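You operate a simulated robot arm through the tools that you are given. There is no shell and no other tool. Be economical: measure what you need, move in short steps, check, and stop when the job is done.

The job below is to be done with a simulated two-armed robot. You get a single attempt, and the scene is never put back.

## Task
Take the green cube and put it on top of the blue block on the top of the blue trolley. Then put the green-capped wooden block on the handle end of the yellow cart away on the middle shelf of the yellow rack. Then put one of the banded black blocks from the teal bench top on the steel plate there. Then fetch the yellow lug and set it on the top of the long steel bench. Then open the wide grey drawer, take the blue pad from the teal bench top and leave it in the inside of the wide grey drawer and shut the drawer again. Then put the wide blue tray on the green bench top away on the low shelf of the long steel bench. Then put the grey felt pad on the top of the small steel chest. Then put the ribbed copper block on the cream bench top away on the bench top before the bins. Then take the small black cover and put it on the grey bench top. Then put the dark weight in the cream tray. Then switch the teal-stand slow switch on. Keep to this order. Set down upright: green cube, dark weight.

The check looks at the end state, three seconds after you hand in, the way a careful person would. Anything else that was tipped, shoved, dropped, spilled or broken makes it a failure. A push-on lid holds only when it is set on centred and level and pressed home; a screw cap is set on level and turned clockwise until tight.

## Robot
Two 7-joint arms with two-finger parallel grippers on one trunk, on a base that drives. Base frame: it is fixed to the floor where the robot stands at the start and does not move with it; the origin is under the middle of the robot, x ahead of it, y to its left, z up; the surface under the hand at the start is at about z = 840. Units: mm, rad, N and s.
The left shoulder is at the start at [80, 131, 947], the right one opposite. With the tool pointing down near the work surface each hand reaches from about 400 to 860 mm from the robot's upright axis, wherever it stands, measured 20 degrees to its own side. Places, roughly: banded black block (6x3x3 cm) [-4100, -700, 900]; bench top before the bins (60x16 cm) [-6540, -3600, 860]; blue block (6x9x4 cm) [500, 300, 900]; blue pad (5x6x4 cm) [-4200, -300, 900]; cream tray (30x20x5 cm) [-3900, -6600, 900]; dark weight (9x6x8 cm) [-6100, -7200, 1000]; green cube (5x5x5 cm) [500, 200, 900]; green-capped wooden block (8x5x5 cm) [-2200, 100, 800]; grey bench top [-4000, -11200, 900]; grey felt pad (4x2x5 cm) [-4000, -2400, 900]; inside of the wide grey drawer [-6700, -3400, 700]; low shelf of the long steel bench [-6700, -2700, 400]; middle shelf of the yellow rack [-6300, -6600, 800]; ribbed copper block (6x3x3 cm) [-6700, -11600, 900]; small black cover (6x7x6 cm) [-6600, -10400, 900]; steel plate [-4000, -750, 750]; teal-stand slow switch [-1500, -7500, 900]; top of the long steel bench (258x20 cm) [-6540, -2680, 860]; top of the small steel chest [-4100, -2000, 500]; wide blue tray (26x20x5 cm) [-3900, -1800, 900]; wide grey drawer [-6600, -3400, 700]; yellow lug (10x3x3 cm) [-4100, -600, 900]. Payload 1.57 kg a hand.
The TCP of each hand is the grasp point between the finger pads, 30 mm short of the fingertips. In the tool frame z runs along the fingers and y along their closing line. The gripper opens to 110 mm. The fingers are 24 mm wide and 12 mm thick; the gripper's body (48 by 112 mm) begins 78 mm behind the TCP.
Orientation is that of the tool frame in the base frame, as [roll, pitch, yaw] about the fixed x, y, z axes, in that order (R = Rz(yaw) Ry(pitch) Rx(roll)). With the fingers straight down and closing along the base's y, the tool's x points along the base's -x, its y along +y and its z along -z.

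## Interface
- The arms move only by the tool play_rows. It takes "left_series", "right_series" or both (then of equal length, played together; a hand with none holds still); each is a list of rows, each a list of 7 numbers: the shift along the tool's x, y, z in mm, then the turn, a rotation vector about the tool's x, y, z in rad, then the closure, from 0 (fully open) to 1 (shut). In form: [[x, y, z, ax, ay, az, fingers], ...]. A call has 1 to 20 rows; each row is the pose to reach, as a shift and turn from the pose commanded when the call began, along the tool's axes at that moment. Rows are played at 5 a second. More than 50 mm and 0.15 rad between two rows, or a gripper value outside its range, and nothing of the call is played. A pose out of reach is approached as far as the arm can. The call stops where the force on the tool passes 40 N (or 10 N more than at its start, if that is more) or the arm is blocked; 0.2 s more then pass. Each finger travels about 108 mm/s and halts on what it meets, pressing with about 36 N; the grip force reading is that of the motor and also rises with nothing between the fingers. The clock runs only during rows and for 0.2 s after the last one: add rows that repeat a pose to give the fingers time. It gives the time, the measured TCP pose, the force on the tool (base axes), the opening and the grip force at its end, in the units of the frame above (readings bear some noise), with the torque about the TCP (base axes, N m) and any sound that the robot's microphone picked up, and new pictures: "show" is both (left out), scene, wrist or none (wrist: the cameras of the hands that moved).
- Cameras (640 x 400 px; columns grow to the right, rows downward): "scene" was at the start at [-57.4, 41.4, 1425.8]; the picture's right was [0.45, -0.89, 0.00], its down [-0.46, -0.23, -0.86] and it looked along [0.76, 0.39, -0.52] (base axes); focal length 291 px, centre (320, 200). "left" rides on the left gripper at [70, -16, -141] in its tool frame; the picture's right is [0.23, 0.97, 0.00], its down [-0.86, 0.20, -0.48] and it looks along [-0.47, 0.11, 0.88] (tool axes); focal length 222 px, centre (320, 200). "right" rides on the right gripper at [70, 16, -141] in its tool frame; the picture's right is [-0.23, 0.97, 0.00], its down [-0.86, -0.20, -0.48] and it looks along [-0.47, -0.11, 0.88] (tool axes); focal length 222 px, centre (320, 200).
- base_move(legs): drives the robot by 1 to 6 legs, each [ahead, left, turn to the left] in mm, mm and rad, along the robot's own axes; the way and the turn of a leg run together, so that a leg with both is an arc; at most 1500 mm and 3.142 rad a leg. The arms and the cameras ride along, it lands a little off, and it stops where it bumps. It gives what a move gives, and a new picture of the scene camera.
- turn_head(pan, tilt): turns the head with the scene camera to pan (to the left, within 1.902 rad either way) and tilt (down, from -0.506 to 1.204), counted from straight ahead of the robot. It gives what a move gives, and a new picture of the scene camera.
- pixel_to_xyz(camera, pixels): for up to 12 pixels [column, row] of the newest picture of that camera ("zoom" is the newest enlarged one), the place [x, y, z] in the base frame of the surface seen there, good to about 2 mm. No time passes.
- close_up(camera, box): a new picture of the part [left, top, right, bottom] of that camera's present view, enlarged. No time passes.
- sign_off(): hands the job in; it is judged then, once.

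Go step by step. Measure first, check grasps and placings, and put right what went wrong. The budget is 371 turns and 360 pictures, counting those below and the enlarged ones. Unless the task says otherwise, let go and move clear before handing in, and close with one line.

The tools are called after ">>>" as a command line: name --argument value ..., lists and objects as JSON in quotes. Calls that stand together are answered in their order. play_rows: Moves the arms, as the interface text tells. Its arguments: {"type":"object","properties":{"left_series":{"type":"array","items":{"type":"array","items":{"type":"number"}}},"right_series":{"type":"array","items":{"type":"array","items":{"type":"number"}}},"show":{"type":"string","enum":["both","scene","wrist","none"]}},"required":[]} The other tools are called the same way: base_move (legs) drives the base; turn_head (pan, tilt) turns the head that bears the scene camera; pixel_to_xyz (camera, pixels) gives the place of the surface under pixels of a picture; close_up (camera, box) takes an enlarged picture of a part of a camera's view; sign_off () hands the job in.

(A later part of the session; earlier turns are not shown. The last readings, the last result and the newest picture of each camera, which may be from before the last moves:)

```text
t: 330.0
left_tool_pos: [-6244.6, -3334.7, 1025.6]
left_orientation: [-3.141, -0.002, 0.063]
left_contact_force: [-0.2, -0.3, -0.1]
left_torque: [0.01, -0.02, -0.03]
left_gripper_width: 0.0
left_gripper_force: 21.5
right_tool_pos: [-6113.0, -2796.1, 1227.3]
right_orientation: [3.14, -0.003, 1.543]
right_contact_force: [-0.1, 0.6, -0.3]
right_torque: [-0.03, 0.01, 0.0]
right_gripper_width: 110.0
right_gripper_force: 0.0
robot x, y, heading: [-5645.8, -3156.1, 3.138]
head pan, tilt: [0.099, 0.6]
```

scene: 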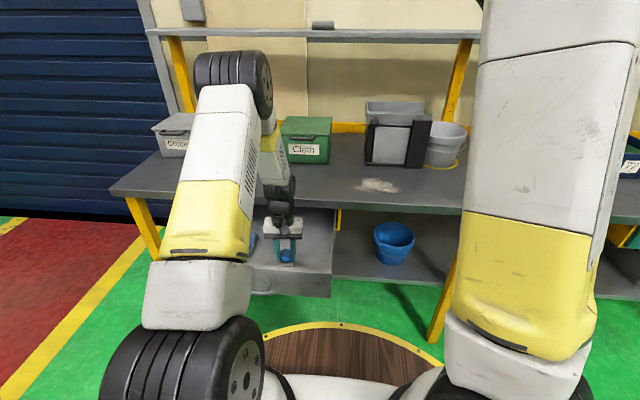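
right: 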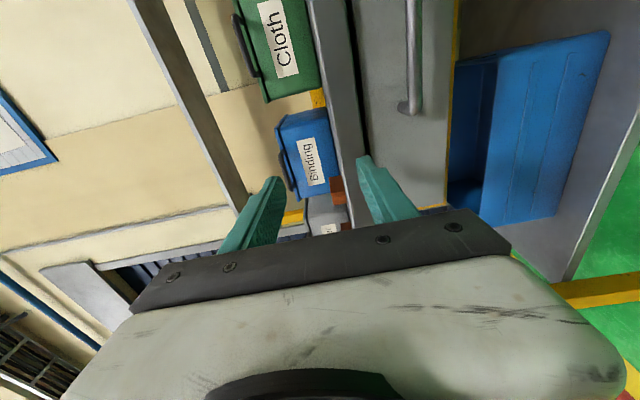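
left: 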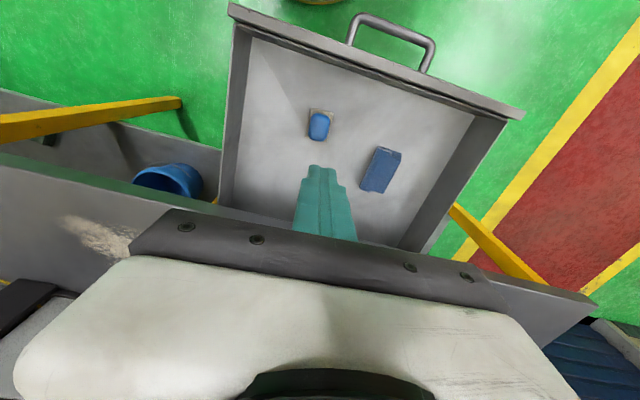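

The pad lies in the drawer at (320,124). I'll back off, align with the handle centre, and form a tilted pushing pose with closed fingers.

>>> base_move --legs '[[-270, 67, 0]]'

>>> play_rows --left_series '[[-5, 0, 30, 0, -0.13, 0, 1], [-10, 0, 65, 0, -0.26, 0, 1], [-15, 0, 100, 0, -0.39, 0, 1], [-20, 0, 135, 0, -0.52, 0, 1], [-25, 0, 170, 0, -0.65, 0, 1], [-30, 0, 200, 0, -0.8, 0, 1], [-30, 0, 212, 0, -0.8, 0, 1], [-30, 0, 212, 0, -0.8, 0, 1]]' --show "both"

```text
t: 331.9
left_tool_pos: [-5975.2, -3403.5, 1025.2]
left_orientation: [-3.141, 0.001, 0.062]
left_contact_force: [0.5, 0.2, 0.8]
left_torque: [-0.06, 0.06, 0.02]
left_gripper_width: 0.0
left_gripper_force: 20.9
right_tool_pos: [-5841.9, -2864.5, 1227.5]
right_orientation: [3.141, -0.002, 1.544]
right_contact_force: [-0.1, 0.8, -0.2]
right_torque: [-0.01, -0.02, -0.01]
right_gripper_width: 110.1
right_gripper_force: 0.0
robot x, y, heading: [-5380.4, -3225.0, 3.134]
head pan, tilt: [0.099, 0.6]
```

scene: 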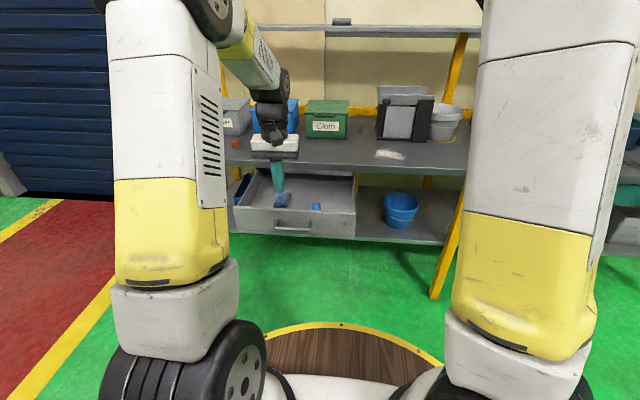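

```text
t: 333.8
left_tool_pos: [-6005.3, -3405.0, 813.1]
left_orientation: [3.139, 0.801, 0.062]
left_contact_force: [0.0, -0.2, 1.2]
left_torque: [0.03, -0.01, 0.0]
left_gripper_width: 0.0
left_gripper_force: 21.3
right_tool_pos: [-5842.0, -2863.7, 1226.0]
right_orientation: [3.141, 0.0, 1.545]
right_contact_force: [0.2, -0.5, -0.3]
right_torque: [-0.03, 0.06, -0.04]
right_gripper_width: 110.0
right_gripper_force: 0.1
robot x, y, heading: [-5384.6, -3225.5, 3.137]
head pan, tilt: [0.099, 0.6]
```

scene: 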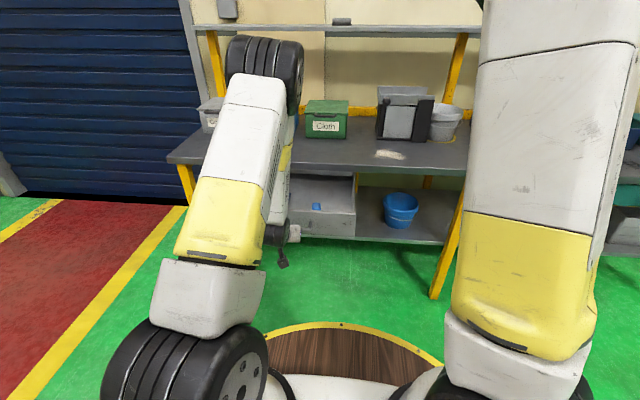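
left: 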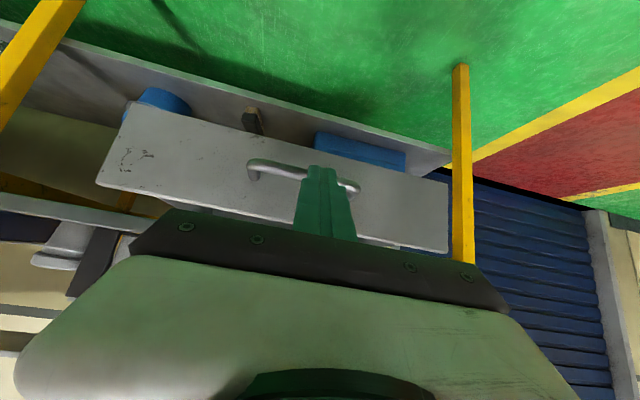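

The tip is at z≈792, just over the bar. I'll raise 6 mm and push by driving forward.

>>> play_rows --left_series '[[-4.3, 0, -4.2, 0, 0, 0, 1], [-4.3, 0, -4.2, 0, 0, 0, 1]]' --show "none"

>>> base_move --legs '[[180, 0, 0]]'

>>> close_up --camera "left" --box '[0, 0, 640, 400]'

```text
t: 334.4
left_tool_pos: [-6006.5, -3405.8, 819.6]
left_orientation: [3.139, 0.8, 0.063]
left_contact_force: [0.2, -0.1, 0.0]
left_torque: [0.02, 0.01, 0.0]
left_gripper_width: 0.3
left_gripper_force: 21.1
right_tool_pos: [-5841.9, -2864.9, 1227.0]
right_orientation: [3.139, -0.001, 1.547]
right_contact_force: [0.3, -0.1, -0.4]
right_torque: [0.02, -0.01, -0.04]
right_gripper_width: 109.9
right_gripper_force: 0.1
robot x, y, heading: [-5378.5, -3220.7, 3.138]
head pan, tilt: [0.099, 0.6]
```

```text
t: 335.9
left_tool_pos: [-6185.3, -3404.6, 820.3]
left_orientation: [3.141, 0.802, 0.061]
left_contact_force: [0.1, 0.8, -0.4]
left_torque: [0.0, -0.01, 0.01]
left_gripper_width: 0.1
left_gripper_force: 21.5
right_tool_pos: [-6022.5, -2862.6, 1226.0]
right_orientation: [3.137, -0.002, 1.544]
right_contact_force: [-0.5, -0.5, -0.2]
right_torque: [0.0, -0.03, 0.03]
right_gripper_width: 110.0
right_gripper_force: 0.0
robot x, y, heading: [-5560.0, -3226.5, 3.135]
head pan, tilt: [0.099, 0.6]
```

scene: 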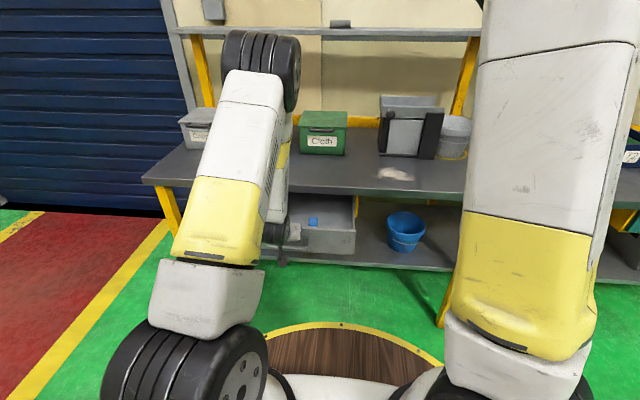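

```text
1.00 times, centred on (320, 200) of left (not enlarged: the box is as wide or as high as the picture)
```

zoom: 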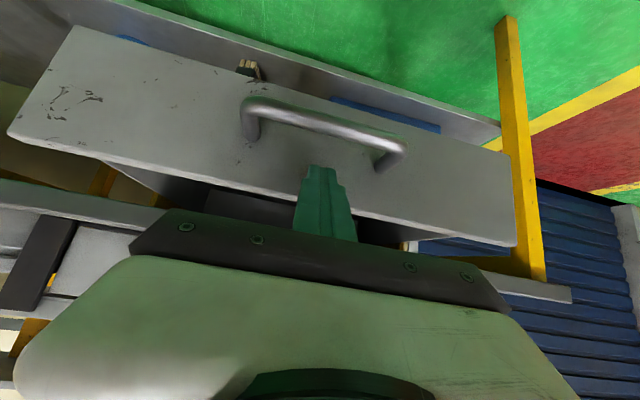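

The drawer is being pushed in. I'll continue with 190 mm and then the rest.

>>> base_move --legs '[[192, 0, 0]]'

>>> pixel_to_xyz --camera "scene" --pixels '[[330, 215], [340, 210], [330, 205], [345, 220], [330, 185]]'

```text
t: 337.4
left_tool_pos: [-6378.8, -3405.3, 820.9]
left_orientation: [-3.142, 0.801, 0.065]
left_contact_force: [0.1, -0.3, 0.4]
left_torque: [-0.02, -0.01, -0.03]
left_gripper_width: 0.0
left_gripper_force: 21.3
right_tool_pos: [-6216.1, -2862.1, 1226.4]
right_orientation: [3.141, -0.003, 1.547]
right_contact_force: [-0.5, 0.4, 0.6]
right_torque: [-0.01, -0.01, 0.01]
right_gripper_width: 110.0
right_gripper_force: 0.0
robot x, y, heading: [-5754.3, -3222.5, 3.139]
head pan, tilt: [0.099, 0.6]
```

scene: 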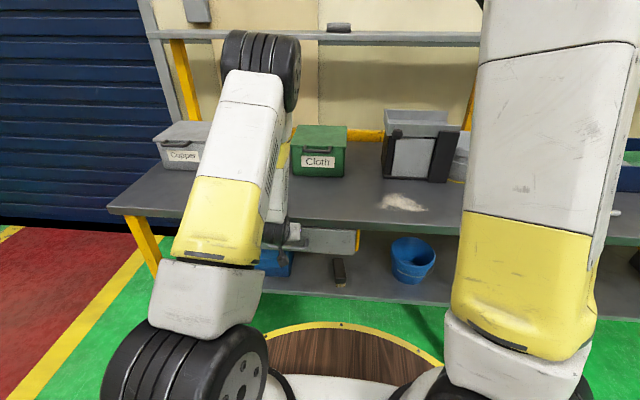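

```text
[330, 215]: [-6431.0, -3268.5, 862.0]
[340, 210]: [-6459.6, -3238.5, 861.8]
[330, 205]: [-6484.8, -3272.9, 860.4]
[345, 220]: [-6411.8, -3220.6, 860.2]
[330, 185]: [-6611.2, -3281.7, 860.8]
```

>>> pixel_to_xyz --camera "scene" --pixels '[[330, 240], [345, 240], [320, 245], [310, 248], [356, 240]]'

>>> play_rows --left_series '[[-6, 0, 6, 0, 0, 0, 1], [-10, 0, 10, 0, 0, 0, 1], [-14, 0, 14, 0, 0, 0, 1], [-14, 0, 14, 0, 0, 0, 1]]' --show "wrist"

```text
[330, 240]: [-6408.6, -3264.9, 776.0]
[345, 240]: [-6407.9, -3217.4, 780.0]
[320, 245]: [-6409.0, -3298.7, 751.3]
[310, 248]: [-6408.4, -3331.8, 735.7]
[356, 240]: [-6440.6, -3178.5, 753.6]
```

```text
t: 338.4
left_tool_pos: [-6398.0, -3406.0, 820.2]
left_orientation: [3.141, 0.802, 0.065]
left_contact_force: [0.6, -0.6, -0.3]
left_torque: [-0.02, -0.01, 0.0]
left_gripper_width: 0.0
left_gripper_force: 21.0
right_tool_pos: [-6216.0, -2862.3, 1226.5]
right_orientation: [3.14, -0.002, 1.547]
right_contact_force: [-0.3, -0.4, 0.1]
right_torque: [0.0, -0.02, -0.01]
right_gripper_width: 110.0
right_gripper_force: 0.0
robot x, y, heading: [-5751.0, -3222.4, 3.137]
head pan, tilt: [0.099, 0.6]
```

left: 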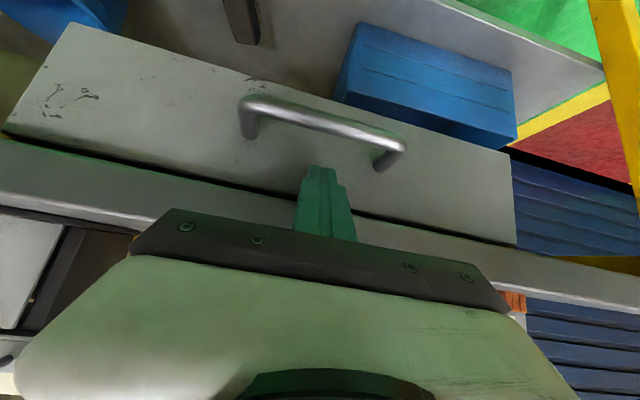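

>>> close_up --camera "scene" --box '[260, 210, 380, 275]'

>>> pixel_to_xyz --camera "zoom" --pixels '[[370, 160], [450, 160], [300, 200], [430, 130], [510, 160]]'

```text
5.33 times, centred on (320, 242) of scene
```

zoom: 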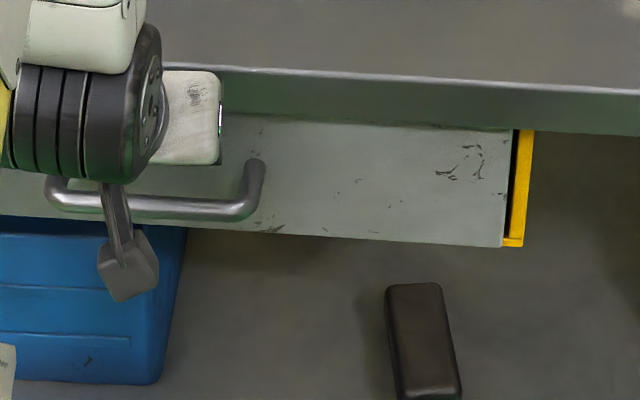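

```text
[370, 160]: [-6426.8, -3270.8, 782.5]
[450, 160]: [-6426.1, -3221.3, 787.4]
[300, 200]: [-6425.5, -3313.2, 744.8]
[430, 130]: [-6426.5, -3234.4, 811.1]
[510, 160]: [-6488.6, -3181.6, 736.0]
```

The drawer face is back at x=-6426, so it's shut. I'll retract and raise the left hand, and try freeing the right arm by turning its yaw further the other way.

>>> play_rows --left_series '[[0, 0, -40, 0, 0, 0, 1], [-20, 0, -80, 0, 0, 0, 1], [-50, 0, -115, 0, 0.14, 0, 1], [-80, 0, -150, 0, 0.28, 0, 0.8], [-110, 0, -185, 0, 0.42, 0, 0.6], [-140, 0, -220, 0, 0.56, 0, 0.4], [-170, 0, -255, 0, 0.7, 0, 0.2], [-195, 0, -290, 0, 0.8, 0, 0], [-220, 0, -325, 0, 0.8, 0, 0], [-220, 0, -325, 0, 0.8, 0, 0]]' --show "none"

>>> base_move --legs '[[-400, 0, 0]]'

>>> play_rows --right_series '[[0, 0, 0, 0, 0, -0.14, 0], [0, 0, 0, 0, 0, -0.28, 0], [0, 0, 0, 0, 0, -0.42, 0], [0, 0, 0, 0, 0, -0.56, 0], [0, 0, 0, 0, 0, -0.7, 0], [0, 0, 0, 0, 0, -0.84, 0], [0, 0, 0, 0, 0, -0.98, 0], [0, 0, 0, 0, 0, -1.12, 0], [0, 0, 0, 0, 0, -1.26, 0], [0, 0, 0, 0, 0, -1.4, 0], [0, 0, 0, 0, 0, -1.54, 0]]' --show "scene"

```text
t: 340.6
left_tool_pos: [-6319.3, -3401.5, 1203.4]
left_orientation: [-3.141, -0.001, 0.064]
left_contact_force: [0.8, 0.9, 1.4]
left_torque: [-0.01, 0.02, 0.01]
left_gripper_width: 110.0
left_gripper_force: 0.1
right_tool_pos: [-6217.4, -2862.4, 1226.9]
right_orientation: [3.14, -0.003, 1.546]
right_contact_force: [0.3, -0.3, -0.9]
right_torque: [0.03, 0.03, 0.04]
right_gripper_width: 110.0
right_gripper_force: 0.0
robot x, y, heading: [-5753.6, -3227.9, 3.138]
head pan, tilt: [0.099, 0.6]
```

```text
t: 343.1
left_tool_pos: [-5916.3, -3401.7, 1203.1]
left_orientation: [3.14, -0.001, 0.062]
left_contact_force: [-0.1, 0.4, -0.9]
left_torque: [0.02, -0.01, -0.03]
left_gripper_width: 110.1
left_gripper_force: 0.0
right_tool_pos: [-5812.1, -2863.6, 1227.0]
right_orientation: [3.14, -0.002, 1.546]
right_contact_force: [0.1, 0.1, -1.1]
right_torque: [0.0, -0.04, -0.01]
right_gripper_width: 110.1
right_gripper_force: 0.0
robot x, y, heading: [-5353.5, -3224.5, 3.138]
head pan, tilt: [0.099, 0.6]
```

scene: 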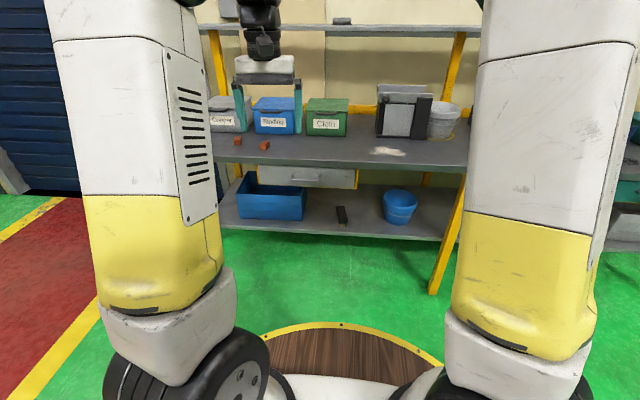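

```text
t: 345.5
left_tool_pos: [-5915.5, -3401.5, 1203.0]
left_orientation: [-3.14, 0.0, 0.064]
left_contact_force: [0.7, 0.1, -0.1]
left_torque: [0.0, 0.01, 0.0]
left_gripper_width: 110.0
left_gripper_force: 0.0
right_tool_pos: [-5811.1, -2864.0, 1226.2]
right_orientation: [3.14, 0.0, 3.089]
right_contact_force: [0.6, 0.3, -0.3]
right_torque: [0.01, -0.01, 0.0]
right_gripper_width: 109.8
right_gripper_force: 0.1
robot x, y, heading: [-5346.9, -3225.7, 3.138]
head pan, tilt: [0.099, 0.6]
```

scene: 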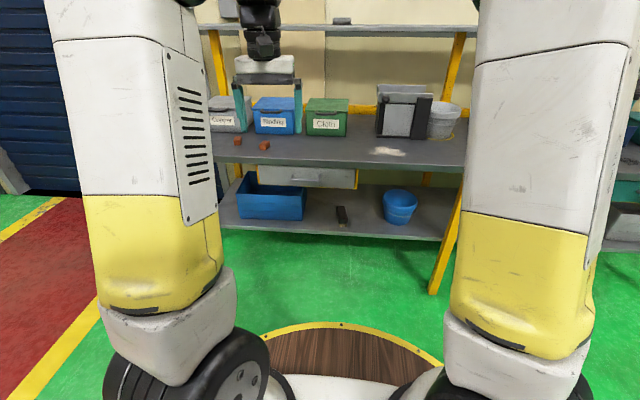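

Yaw π is freely reachable, so the wrist is flipped there. I'll test the workspace in this state: forward and inward.

>>> play_rows --right_series '[[20, -40, 0, 0, 0, -0.05, 0], [40, -80, 0, 0, 0, -0.05, 0], [60, -120, 0, 0, 0, -0.05, 0], [80, -160, 0, 0, 0, -0.05, 0], [100, -180, 0, 0, 0, -0.05, 0], [120, -180, 40, 0, 0, -0.05, 0], [120, -180, 80, 0, 0, -0.05, 0], [120, -180, 80, 0, 0, -0.05, 0]]' --show "scene"

```text
t: 347.3
left_tool_pos: [-5914.6, -3401.5, 1204.9]
left_orientation: [-3.141, 0.0, 0.063]
left_contact_force: [0.1, 0.3, -0.1]
left_torque: [0.01, 0.01, 0.01]
left_gripper_width: 110.2
left_gripper_force: 0.1
right_tool_pos: [-5941.4, -3037.9, 1147.4]
right_orientation: [3.137, -0.003, 3.138]
right_contact_force: [0.5, -0.2, -0.3]
right_torque: [0.03, -0.01, 0.0]
right_gripper_width: 110.0
right_gripper_force: 0.1
right hand out of reach, approached as far as the arm can: row 6, 7
robot x, y, heading: [-5350.5, -3226.2, 3.136]
head pan, tilt: [0.099, 0.6]
```

scene: 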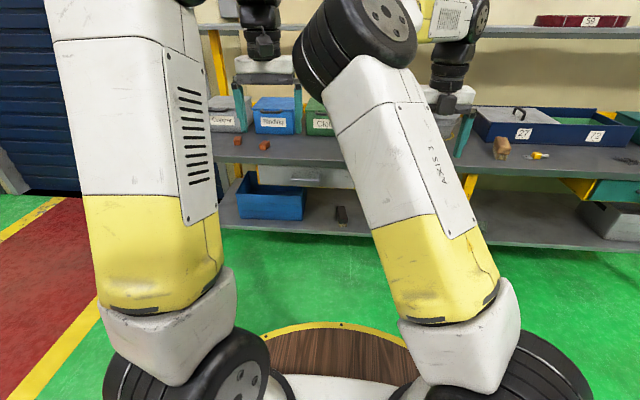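

The right arm is usable but with its elbow inward. I'll park it back out to the side and work mainly with the left. Next I'll fetch the blue tray from the green bench.

>>> play_rows --right_series '[[-20, 40, -20, 0, 0, 0, 0], [-40, 80, -40, 0, 0, 0, 0], [-60, 120, -60, 0, 0, 0, 0], [-90, 150, -80, 0, 0, 0, 0], [-120, 180, -80, 0, 0, 0, 0], [-120, 180, -80, 0, 0, 0, 0]]' --show "none"

>>> base_move --legs '[[0, 0, -1.57], [1300, 0, 0], [0, 0, -1.57]]'

>>> turn_head --pan 0.0 --tilt 0.5

```text
t: 348.7
left_tool_pos: [-5916.0, -3400.5, 1203.1]
left_orientation: [-3.14, 0.0, 0.063]
left_contact_force: [0.1, -0.2, 0.2]
left_torque: [0.01, 0.01, 0.02]
left_gripper_width: 110.0
left_gripper_force: 0.0
right_tool_pos: [-5814.4, -2868.5, 1245.8]
right_orientation: [3.137, 0.001, 3.136]
right_contact_force: [0.8, 0.6, -0.9]
right_torque: [-0.03, 0.0, -0.03]
right_gripper_width: 110.0
right_gripper_force: 0.0
right hand out of reach, approached as far as the arm can: row 1, 2, 3, 4, 5, 6
robot x, y, heading: [-5350.2, -3225.0, 3.133]
head pan, tilt: [0.099, 0.6]
```

```text
t: 362.9
left_tool_pos: [-4778.7, -1749.9, 1204.5]
left_orientation: [-3.141, 0.001, -3.08]
left_contact_force: [0.2, 0.4, 0.4]
left_torque: [-0.02, 0.01, -0.03]
left_gripper_width: 109.9
left_gripper_force: 0.0
right_tool_pos: [-4879.5, -2283.0, 1246.2]
right_orientation: [3.138, 0.001, -0.01]
right_contact_force: [0.1, 0.0, 0.8]
right_torque: [0.03, -0.01, 0.03]
right_gripper_width: 110.0
right_gripper_force: 0.0
robot x, y, heading: [-5344.8, -1924.1, -0.004]
head pan, tilt: [0.099, 0.6]
```

scene: 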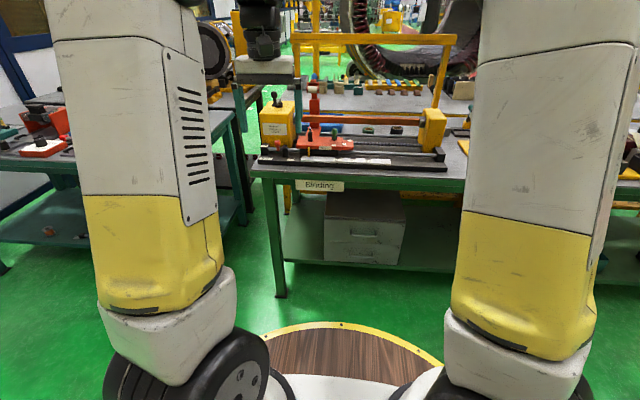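

```text
t: 363.6
left_tool_pos: [-4779.1, -1750.7, 1203.5]
left_orientation: [3.14, 0.003, -3.08]
left_contact_force: [-0.5, -0.6, -0.4]
left_torque: [0.01, -0.03, 0.0]
left_gripper_width: 110.2
left_gripper_force: 0.0
right_tool_pos: [-4879.7, -2282.7, 1246.2]
right_orientation: [3.138, 0.001, -0.007]
right_contact_force: [-0.4, 0.1, -0.8]
right_torque: [0.01, -0.01, -0.03]
right_gripper_width: 110.0
right_gripper_force: 0.1
robot x, y, heading: [-5345.5, -1926.7, -0.008]
head pan, tilt: [0.0, 0.499]
```

scene: 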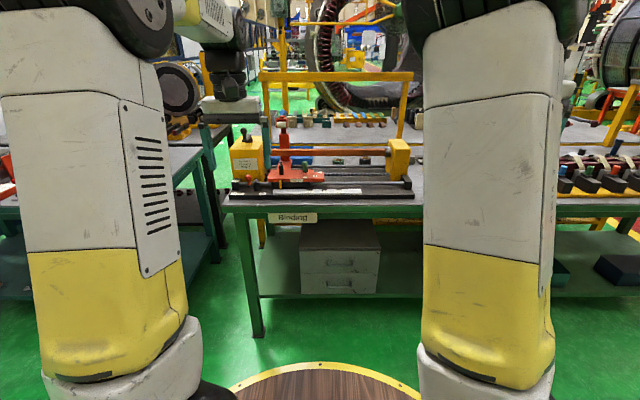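

>>> close_up --camera "scene" --box '[200, 60, 440, 230]'

>>> pixel_to_xyz --camera "zoom" --pixels '[[260, 275], [230, 270], [300, 265], [250, 380], [300, 240], [200, 180], [90, 200], [520, 210], [340, 45], [230, 130], [550, 130], [420, 270]]'

```text
2.35 times, centred on (320, 145) of scene
```

zoom: 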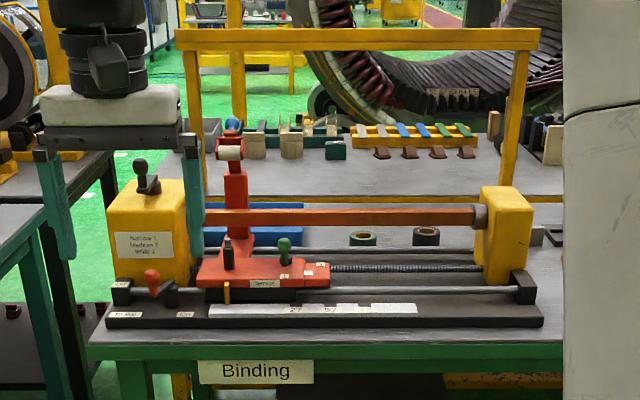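

```text
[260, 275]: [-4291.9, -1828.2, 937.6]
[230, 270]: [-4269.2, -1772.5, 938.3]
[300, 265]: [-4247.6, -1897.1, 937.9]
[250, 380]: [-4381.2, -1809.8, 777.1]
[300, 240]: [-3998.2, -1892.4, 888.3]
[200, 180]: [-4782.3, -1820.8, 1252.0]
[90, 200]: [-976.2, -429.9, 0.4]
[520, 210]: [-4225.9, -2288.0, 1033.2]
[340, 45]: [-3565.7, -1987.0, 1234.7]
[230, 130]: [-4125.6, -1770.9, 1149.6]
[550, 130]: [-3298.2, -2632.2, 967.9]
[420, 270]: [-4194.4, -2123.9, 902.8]
```

I'll drive closer so I can look down behind the fixture.

>>> base_move --legs '[[655, -100, 0.005]]'

>>> turn_head --pan 0.15 --tilt 0.7

```text
t: 367.3
left_tool_pos: [-4122.4, -1848.1, 1205.0]
left_orientation: [3.141, 0.001, -3.072]
left_contact_force: [0.0, -0.4, 0.0]
left_torque: [-0.01, -0.01, -0.01]
left_gripper_width: 110.0
left_gripper_force: 0.1
right_tool_pos: [-4219.1, -2382.0, 1245.5]
right_orientation: [3.139, 0.0, 0.0]
right_contact_force: [-0.4, -1.0, -0.1]
right_torque: [-0.01, 0.0, -0.01]
right_gripper_width: 110.0
right_gripper_force: 0.1
robot x, y, heading: [-4690.2, -2027.5, -0.001]
head pan, tilt: [0.0, 0.499]
```

scene: 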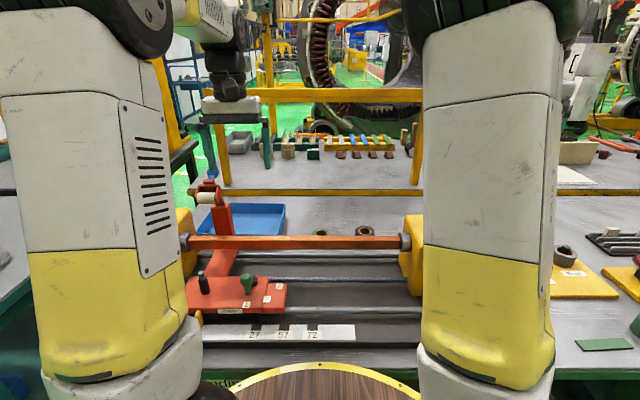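

```text
t: 368.0
left_tool_pos: [-4123.6, -1847.6, 1204.5]
left_orientation: [3.141, 0.002, -3.07]
left_contact_force: [0.2, 0.5, -0.2]
left_torque: [-0.05, 0.0, -0.01]
left_gripper_width: 110.1
left_gripper_force: 0.0
right_tool_pos: [-4219.5, -2381.7, 1246.1]
right_orientation: [3.138, -0.001, 0.0]
right_contact_force: [-0.2, -0.7, 0.1]
right_torque: [-0.01, -0.01, -0.02]
right_gripper_width: 110.2
right_gripper_force: 0.0
robot x, y, heading: [-4685.5, -2027.3, 0.004]
head pan, tilt: [0.15, 0.7]
```

scene: 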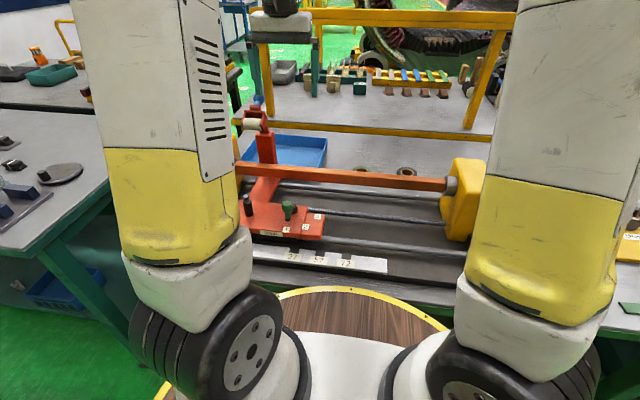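

>>> close_up --camera "scene" --box '[225, 90, 345, 190]'

>>> pixel_to_xyz --camera "zoom" --pixels '[[100, 182], [290, 195], [375, 190], [310, 280], [300, 230], [375, 220], [330, 265], [225, 200], [230, 235], [300, 310], [120, 120], [320, 235]]'

>>> close_up --camera "left" --box '[0, 0, 640, 400]'

```text
4.00 times, centred on (285, 140) of scene
```

zoom: 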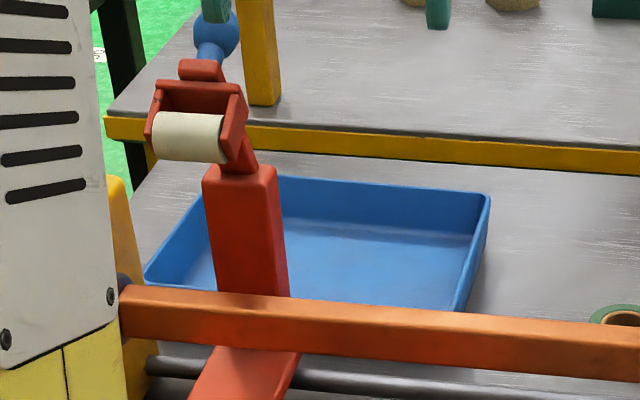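

```text
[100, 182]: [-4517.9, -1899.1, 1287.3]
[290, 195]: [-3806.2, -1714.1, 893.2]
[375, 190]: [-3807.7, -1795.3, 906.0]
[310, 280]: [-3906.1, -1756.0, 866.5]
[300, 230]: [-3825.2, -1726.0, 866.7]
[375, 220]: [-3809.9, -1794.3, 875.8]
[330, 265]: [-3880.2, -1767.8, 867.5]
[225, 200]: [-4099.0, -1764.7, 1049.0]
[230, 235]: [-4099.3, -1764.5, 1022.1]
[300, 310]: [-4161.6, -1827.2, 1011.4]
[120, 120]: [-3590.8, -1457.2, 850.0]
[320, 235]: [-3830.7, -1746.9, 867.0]
```

```text
1.00 times, centred on (320, 200) of left (not enlarged: the box is as wide or as high as the picture)
```

zoom: 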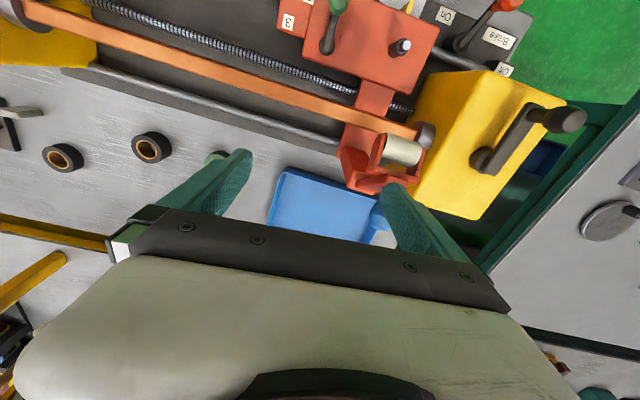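

>>> pixel_to_xyz --camera "zoom" --pixels '[[283, 171], [276, 195], [270, 222], [320, 205], [350, 192], [300, 176], [365, 225], [355, 240], [340, 186], [380, 215], [405, 150], [372, 182]]'

```text
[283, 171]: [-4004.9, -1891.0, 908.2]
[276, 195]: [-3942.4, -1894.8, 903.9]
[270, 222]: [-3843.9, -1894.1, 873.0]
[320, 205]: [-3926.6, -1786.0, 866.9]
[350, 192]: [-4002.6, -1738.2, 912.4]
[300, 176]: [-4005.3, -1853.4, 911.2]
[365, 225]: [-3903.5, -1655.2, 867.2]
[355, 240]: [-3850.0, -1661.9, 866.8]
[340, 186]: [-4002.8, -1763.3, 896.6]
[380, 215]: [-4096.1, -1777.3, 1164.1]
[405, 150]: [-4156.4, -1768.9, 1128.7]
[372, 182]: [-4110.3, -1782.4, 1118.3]
```

The tray spans x −4005…−3805, y −1894…−1634, with rim z 911. I'll grip its right wall (y=-1894) near the front with a 0.7 rad forward tilt, and start with a hover above it, clear of the red bar.

>>> play_rows --left_series '[[-20, -10, 0, 0.005, -0.1, 0.015, 0.2], [-40, -20, 0, 0.01, -0.2, 0.03, 0.4], [-60, -30, 0, 0.013, -0.3, 0.045, 0.5], [-80, -40, 0, 0.017, -0.4, 0.06, 0.5], [-100, -48, 0, 0.021, -0.5, 0.075, 0.5], [-119, -53.6, 0, 0.025, -0.6, 0.087, 0.5], [-140, -54, 15, 0.03, -0.7, 0.087, 0.5], [-155, -55, 45, 0.03, -0.7, 0.087, 0.5], [-155, -55, 45, 0.03, -0.7, 0.087, 0.5]]'

```text
t: 370.0
left_tool_pos: [-3964.2, -1889.9, 1158.7]
left_orientation: [3.137, 0.703, 3.119]
left_contact_force: [0.9, -0.2, -0.2]
left_torque: [0.02, -0.01, 0.0]
left_gripper_width: 55.1
left_gripper_force: 0.1
right_tool_pos: [-4219.0, -2381.0, 1245.9]
right_orientation: [3.139, 0.0, 0.0]
right_contact_force: [0.1, -0.7, -1.0]
right_torque: [0.03, 0.02, -0.02]
right_gripper_width: 109.9
right_gripper_force: 0.1
robot x, y, heading: [-4687.8, -2029.2, -0.001]
head pan, tilt: [0.15, 0.7]
```

scene: 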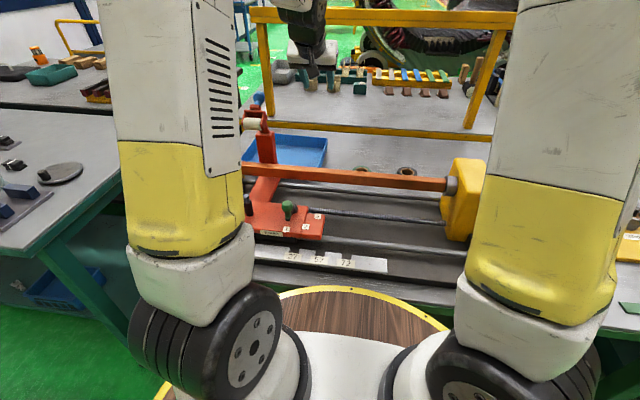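
left: 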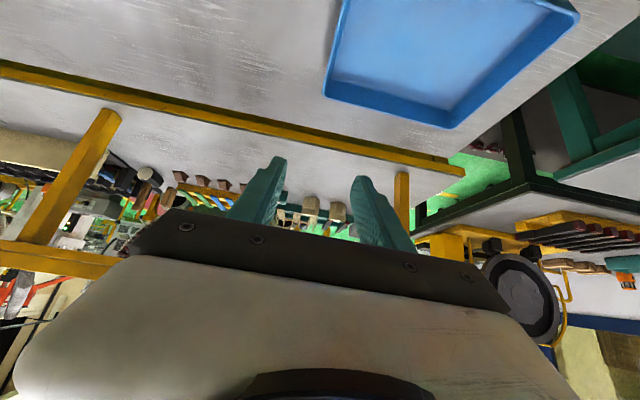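

>>> close_up --camera "left" --box '[300, 0, 420, 110]'

>>> pixel_to_xyz --camera "zoom" --pixels '[[250, 80], [258, 80], [265, 80], [275, 80], [220, 180], [228, 180], [236, 180], [246, 180], [185, 300], [200, 310], [260, 30], [300, 50]]'

```text
3.64 times, centred on (360, 55) of left
```

zoom: 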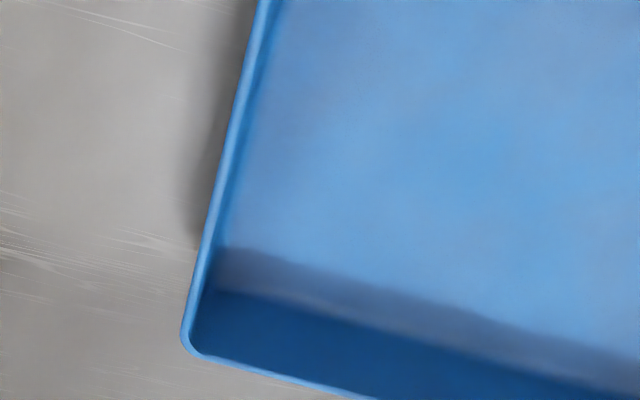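

```text
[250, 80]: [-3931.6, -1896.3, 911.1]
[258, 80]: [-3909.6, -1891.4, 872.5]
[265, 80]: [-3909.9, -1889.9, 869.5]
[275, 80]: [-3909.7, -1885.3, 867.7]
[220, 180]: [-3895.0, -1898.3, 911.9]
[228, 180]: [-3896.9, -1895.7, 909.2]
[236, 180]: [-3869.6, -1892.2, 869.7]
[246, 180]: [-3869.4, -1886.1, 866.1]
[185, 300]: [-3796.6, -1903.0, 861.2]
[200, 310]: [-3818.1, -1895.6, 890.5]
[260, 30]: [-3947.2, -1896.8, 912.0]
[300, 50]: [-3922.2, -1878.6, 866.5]
```

The wall is at y≈-1895.5, rim 912. I'll descend to z 900 straddling the wall.

>>> play_rows --left_series '[[28, -5.4, 34, 0, 0, 0, 0.5], [56, -5.4, 68, 0, 0, 0, 0.5], [84, -5.4, 102, 0, 0, 0, 0.5], [112, -5.4, 136, 0, 0, 0, 0.5], [140, -5.4, 170, 0, 0, 0, 0.5], [164, -5.4, 200, 0, 0, 0, 0.5], [164, -5.4, 200, 0, 0, 0, 0.5]]'

```text
t: 371.6
left_tool_pos: [-3959.6, -1895.5, 899.3]
left_orientation: [3.138, 0.699, 3.119]
left_contact_force: [0.2, 0.0, -0.9]
left_torque: [0.01, -0.01, 0.0]
left_gripper_width: 54.9
left_gripper_force: 0.1
right_tool_pos: [-4218.2, -2382.0, 1245.9]
right_orientation: [3.138, -0.001, 0.0]
right_contact_force: [-0.1, -0.2, -0.2]
right_torque: [-0.01, 0.01, 0.02]
right_gripper_width: 110.1
right_gripper_force: 0.0
robot x, y, heading: [-4683.8, -2028.5, 0.002]
head pan, tilt: [0.15, 0.7]
```

scene: 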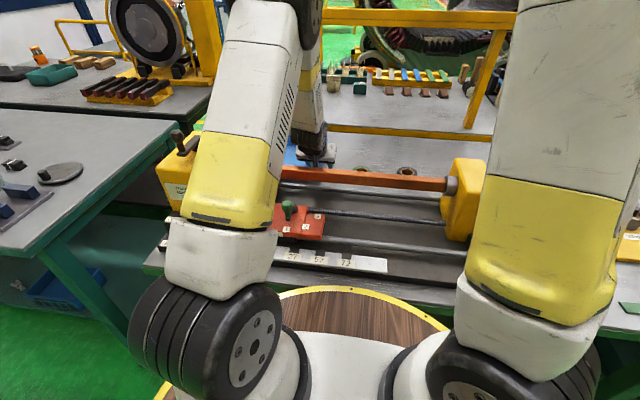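
left: 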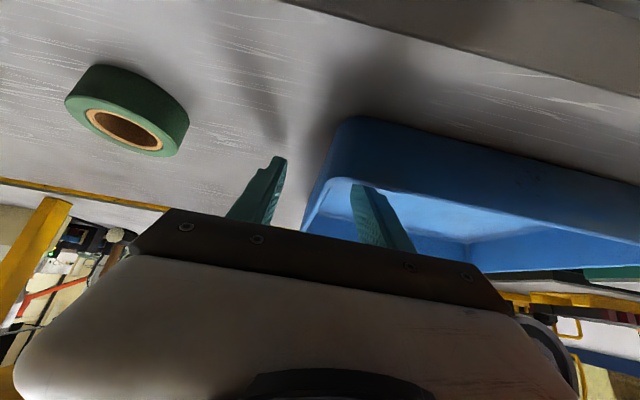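

Straddling the wall. I'll close and lift a little to test the grip.

>>> play_rows --left_series '[[0, 0, 0, 0, 0, 0, 0.8], [0, 0, 0, 0, 0, 0, 1], [0, 0, 0, 0, 0, 0, 1], [0, 0, 0, 0, 0, 0, 1], [-13, 0, -15, 0, 0, 0, 1], [-26, 0, -30, 0, 0, 0, 1], [-39, 0, -46, 0, 0, 0, 1], [-39, 0, -46, 0, 0, 0, 1]]'

```text
t: 373.4
left_tool_pos: [-3959.2, -1897.1, 959.2]
left_orientation: [3.138, 0.699, 3.118]
left_contact_force: [-0.4, 0.4, -2.6]
left_torque: [-0.43, 0.16, -0.05]
left_gripper_width: 4.8
left_gripper_force: 25.2
right_tool_pos: [-4219.2, -2380.4, 1246.1]
right_orientation: [3.139, -0.001, 0.001]
right_contact_force: [-0.4, 0.6, -0.2]
right_torque: [-0.01, 0.01, -0.02]
right_gripper_width: 110.1
right_gripper_force: 0.2
robot x, y, heading: [-4686.8, -2027.0, 0.004]
head pan, tilt: [0.15, 0.7]
```

scene: 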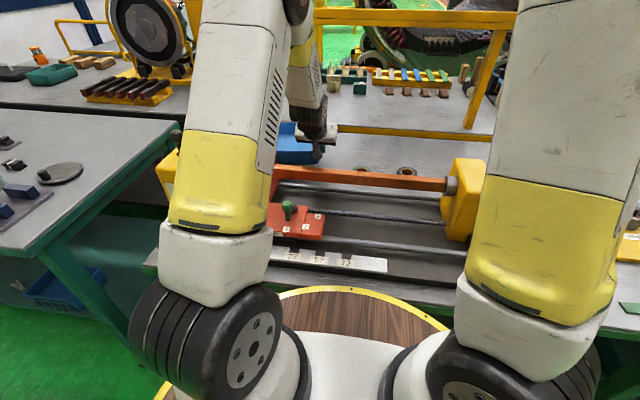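
left: 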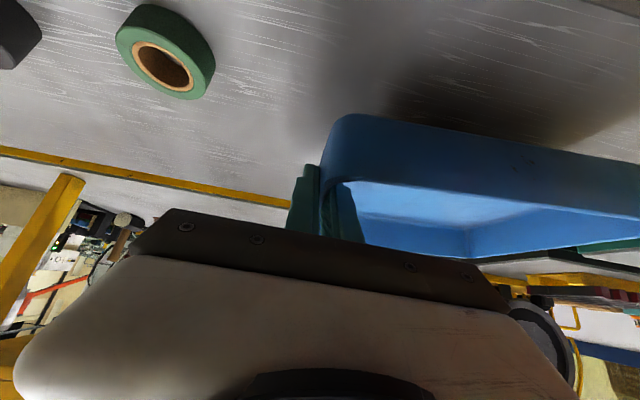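

The tray is held level at about 0.27 kg. I'll raise it well above the fixture, to TCP z≈1290.

>>> play_rows --left_series '[[-27, 0, -32, 0, 0, 0, 1], [-54, 0, -64, 0, 0, 0, 1], [-81, 0, -96, 0, 0, 0, 1], [-108, 0, -128, 0, 0, 0, 1], [-135, 0, -160, 0, 0, 0, 1], [-162, 0, -192, 0, 0, 0, 1], [-189, 0, -224, 0, 0, 0, 1], [-214, 0, -254, 0, 0, 0, 1], [-214, 0, -254, 0, 0, 0, 1]]'

```text
t: 375.4
left_tool_pos: [-3961.0, -1897.3, 1292.0]
left_orientation: [3.138, 0.7, 3.12]
left_contact_force: [-0.8, -0.5, -4.5]
left_torque: [-0.43, 0.19, 0.01]
left_gripper_width: 4.8
left_gripper_force: 24.8
right_tool_pos: [-4218.1, -2379.7, 1246.4]
right_orientation: [3.138, 0.001, -0.001]
right_contact_force: [-0.2, -0.3, 0.9]
right_torque: [0.02, 0.02, 0.01]
right_gripper_width: 110.0
right_gripper_force: 0.1
robot x, y, heading: [-4688.1, -2027.3, 0.004]
head pan, tilt: [0.15, 0.7]
```

scene: 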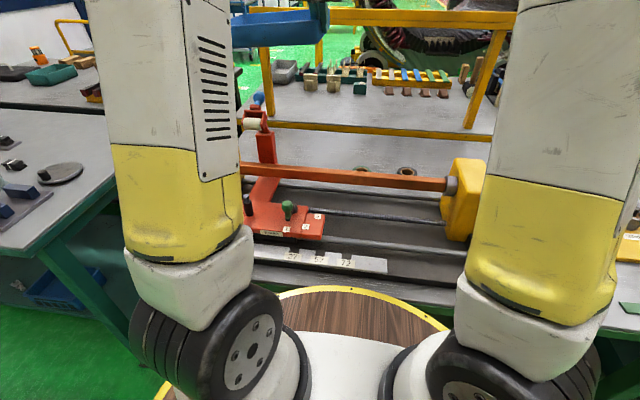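
left: 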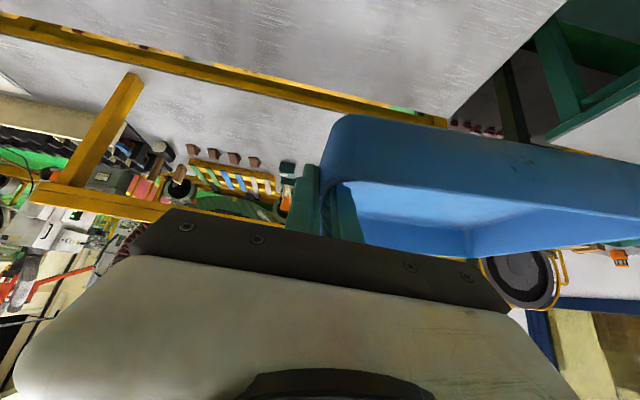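

The tray is clear of the fixture. I'll back out, turn to face west and look at the low shelf.

>>> base_move --legs '[[-620, 0, 0], [0, 0, 1.57], [0, 0, 1.57]]'

>>> turn_head --pan 0.3 --tilt 0.5

```text
t: 386.5
left_tool_pos: [-6032.9, -2148.7, 1290.7]
left_orientation: [3.139, 0.7, -0.036]
left_contact_force: [-0.3, -0.4, -3.6]
left_torque: [0.41, -0.18, 0.01]
left_gripper_width: 4.8
left_gripper_force: 25.4
right_tool_pos: [-5767.4, -1668.5, 1246.1]
right_orientation: [3.138, -0.001, 3.129]
right_contact_force: [-0.1, -0.4, 0.1]
right_torque: [0.0, 0.01, 0.0]
right_gripper_width: 109.7
right_gripper_force: 0.0
robot x, y, heading: [-5305.1, -2024.5, 3.13]
head pan, tilt: [0.15, 0.7]
```

scene: 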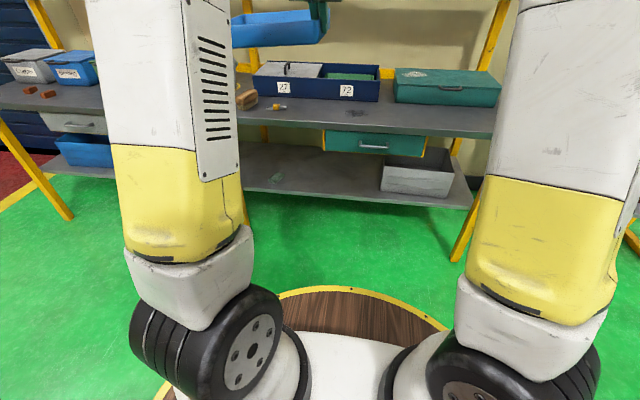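

```text
t: 387.2
left_tool_pos: [-6032.5, -2149.1, 1291.7]
left_orientation: [3.138, 0.701, -0.035]
left_contact_force: [0.3, 0.7, -3.2]
left_torque: [0.4, -0.2, 0.0]
left_gripper_width: 4.8
left_gripper_force: 25.3
right_tool_pos: [-5768.0, -1667.6, 1246.2]
right_orientation: [3.139, 0.001, 3.127]
right_contact_force: [-0.2, 0.0, 0.0]
right_torque: [0.02, -0.01, -0.02]
right_gripper_width: 109.8
right_gripper_force: 0.1
robot x, y, heading: [-5303.6, -2026.1, 3.13]
head pan, tilt: [0.3, 0.499]
```

scene: 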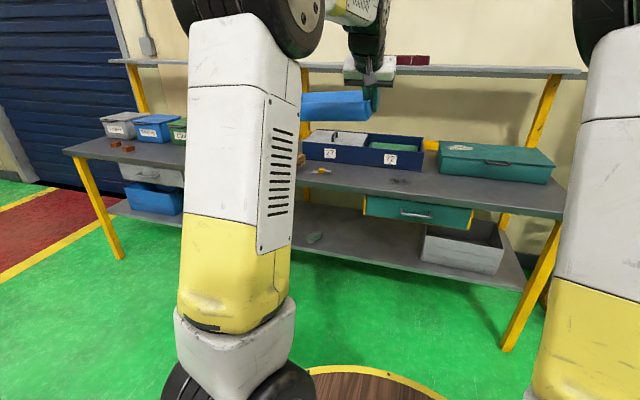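

>>> pixel_to_xyz --camera "scene" --pixels '[[313, 238], [300, 245], [350, 258], [350, 240], [400, 250], [424, 262], [424, 230], [370, 210], [415, 223], [320, 215], [380, 235], [515, 285]]'

>>> close_up --camera "scene" --box '[280, 170, 540, 300]'

```text
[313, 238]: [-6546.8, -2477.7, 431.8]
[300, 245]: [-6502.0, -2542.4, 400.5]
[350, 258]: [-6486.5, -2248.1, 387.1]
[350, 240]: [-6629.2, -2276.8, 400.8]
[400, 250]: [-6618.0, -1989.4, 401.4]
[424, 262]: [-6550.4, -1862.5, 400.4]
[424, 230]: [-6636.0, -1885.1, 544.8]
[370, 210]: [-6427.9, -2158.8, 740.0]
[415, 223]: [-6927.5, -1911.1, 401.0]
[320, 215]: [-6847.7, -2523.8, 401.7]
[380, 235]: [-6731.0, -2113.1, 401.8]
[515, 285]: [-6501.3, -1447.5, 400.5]
```

```text
2.46 times, centred on (410, 235) of scene
```

zoom: 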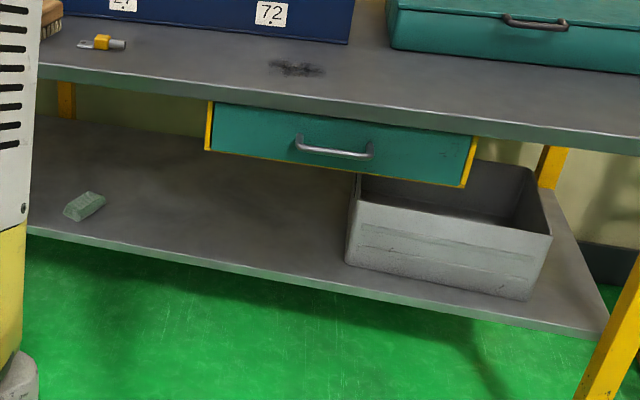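

The low shelf is at z 401, front x −6487, and free from y −2440 to −1900. I'll lower the tray here in front of the bench first, then drive it in.

>>> play_rows --left_series '[[28, 0, 33, 0, 0, 0, 1], [56, 0, 66, 0, 0, 0, 1], [84, 0, 100, 0, 0, 0, 1], [112, 0, 133, 0, 0, 0, 1], [140, 0, 166, 0, 0, 0, 1], [168, 0, 200, 0, 0, 0, 1], [196, 0, 233, 0, 0, 0, 1], [224, 0, 266, 0, 0, 0, 1], [252, 0, 300, 0, 0, 0, 1], [280, 0, 333, 0, 0, 0, 1]]' --show "scene"

```text
t: 389.4
left_tool_pos: [-6030.4, -2150.0, 856.1]
left_orientation: [3.138, 0.7, -0.035]
left_contact_force: [0.1, 0.4, -2.3]
left_torque: [0.4, -0.18, -0.01]
left_gripper_width: 4.8
left_gripper_force: 24.6
right_tool_pos: [-5768.4, -1667.3, 1246.1]
right_orientation: [3.139, -0.002, 3.127]
right_contact_force: [0.2, -0.2, 0.7]
right_torque: [0.03, 0.05, 0.02]
right_gripper_width: 109.9
right_gripper_force: 0.1
robot x, y, heading: [-5304.4, -2029.6, 3.128]
head pan, tilt: [0.3, 0.499]
```

scene: 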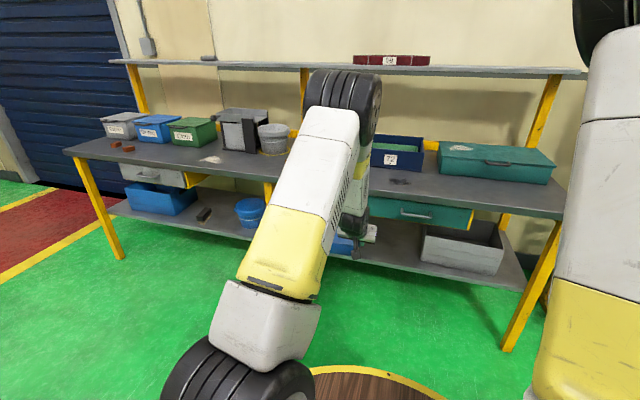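

>>> play_rows --left_series '[[28, 0, 33, 0, 0, 0, 1], [56, 0, 66, 0, 0, 0, 1], [84, 0, 100, 0, 0, 0, 1], [112, 0, 133, 0, 0, 0, 1], [140, 0, 166, 0, 0, 0, 1], [168, 0, 200, 0, 0, 0, 1], [196, 0, 233, 0, 0, 0, 1], [224, 0, 266, 0, 0, 0, 1], [252, 0, 301, 0, 0, 0, 1], [252, 0, 301, 0, 0, 0, 1]]' --show "scene"

>>> pixel_to_xyz --camera "scene" --pixels '[[340, 110], [320, 200], [350, 160], [340, 250], [360, 100]]'

```text
t: 391.6
left_tool_pos: [-6035.4, -2150.4, 463.6]
left_orientation: [3.138, 0.701, -0.036]
left_contact_force: [-0.1, -0.2, -2.9]
left_torque: [0.41, -0.19, -0.02]
left_gripper_width: 4.7
left_gripper_force: 25.5
right_tool_pos: [-5767.5, -1667.2, 1246.7]
right_orientation: [3.138, 0.0, 3.128]
right_contact_force: [0.2, -0.1, -0.4]
right_torque: [0.01, 0.01, 0.03]
right_gripper_width: 109.9
right_gripper_force: 0.1
robot x, y, heading: [-5303.9, -2023.8, 3.132]
head pan, tilt: [0.3, 0.499]
```

scene: 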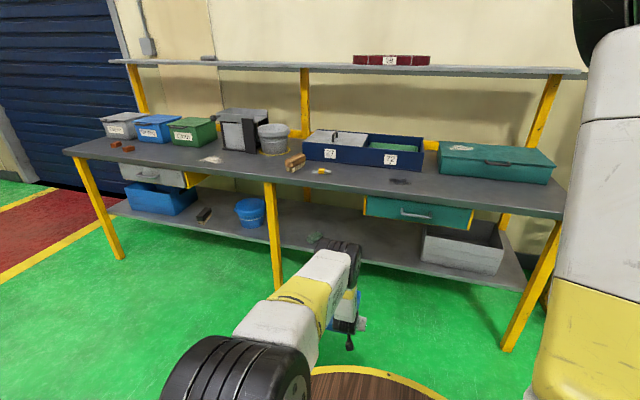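

```text
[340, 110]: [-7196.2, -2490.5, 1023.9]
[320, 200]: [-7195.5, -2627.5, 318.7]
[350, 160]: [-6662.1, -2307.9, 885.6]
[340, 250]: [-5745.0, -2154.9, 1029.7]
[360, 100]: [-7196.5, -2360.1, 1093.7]
```

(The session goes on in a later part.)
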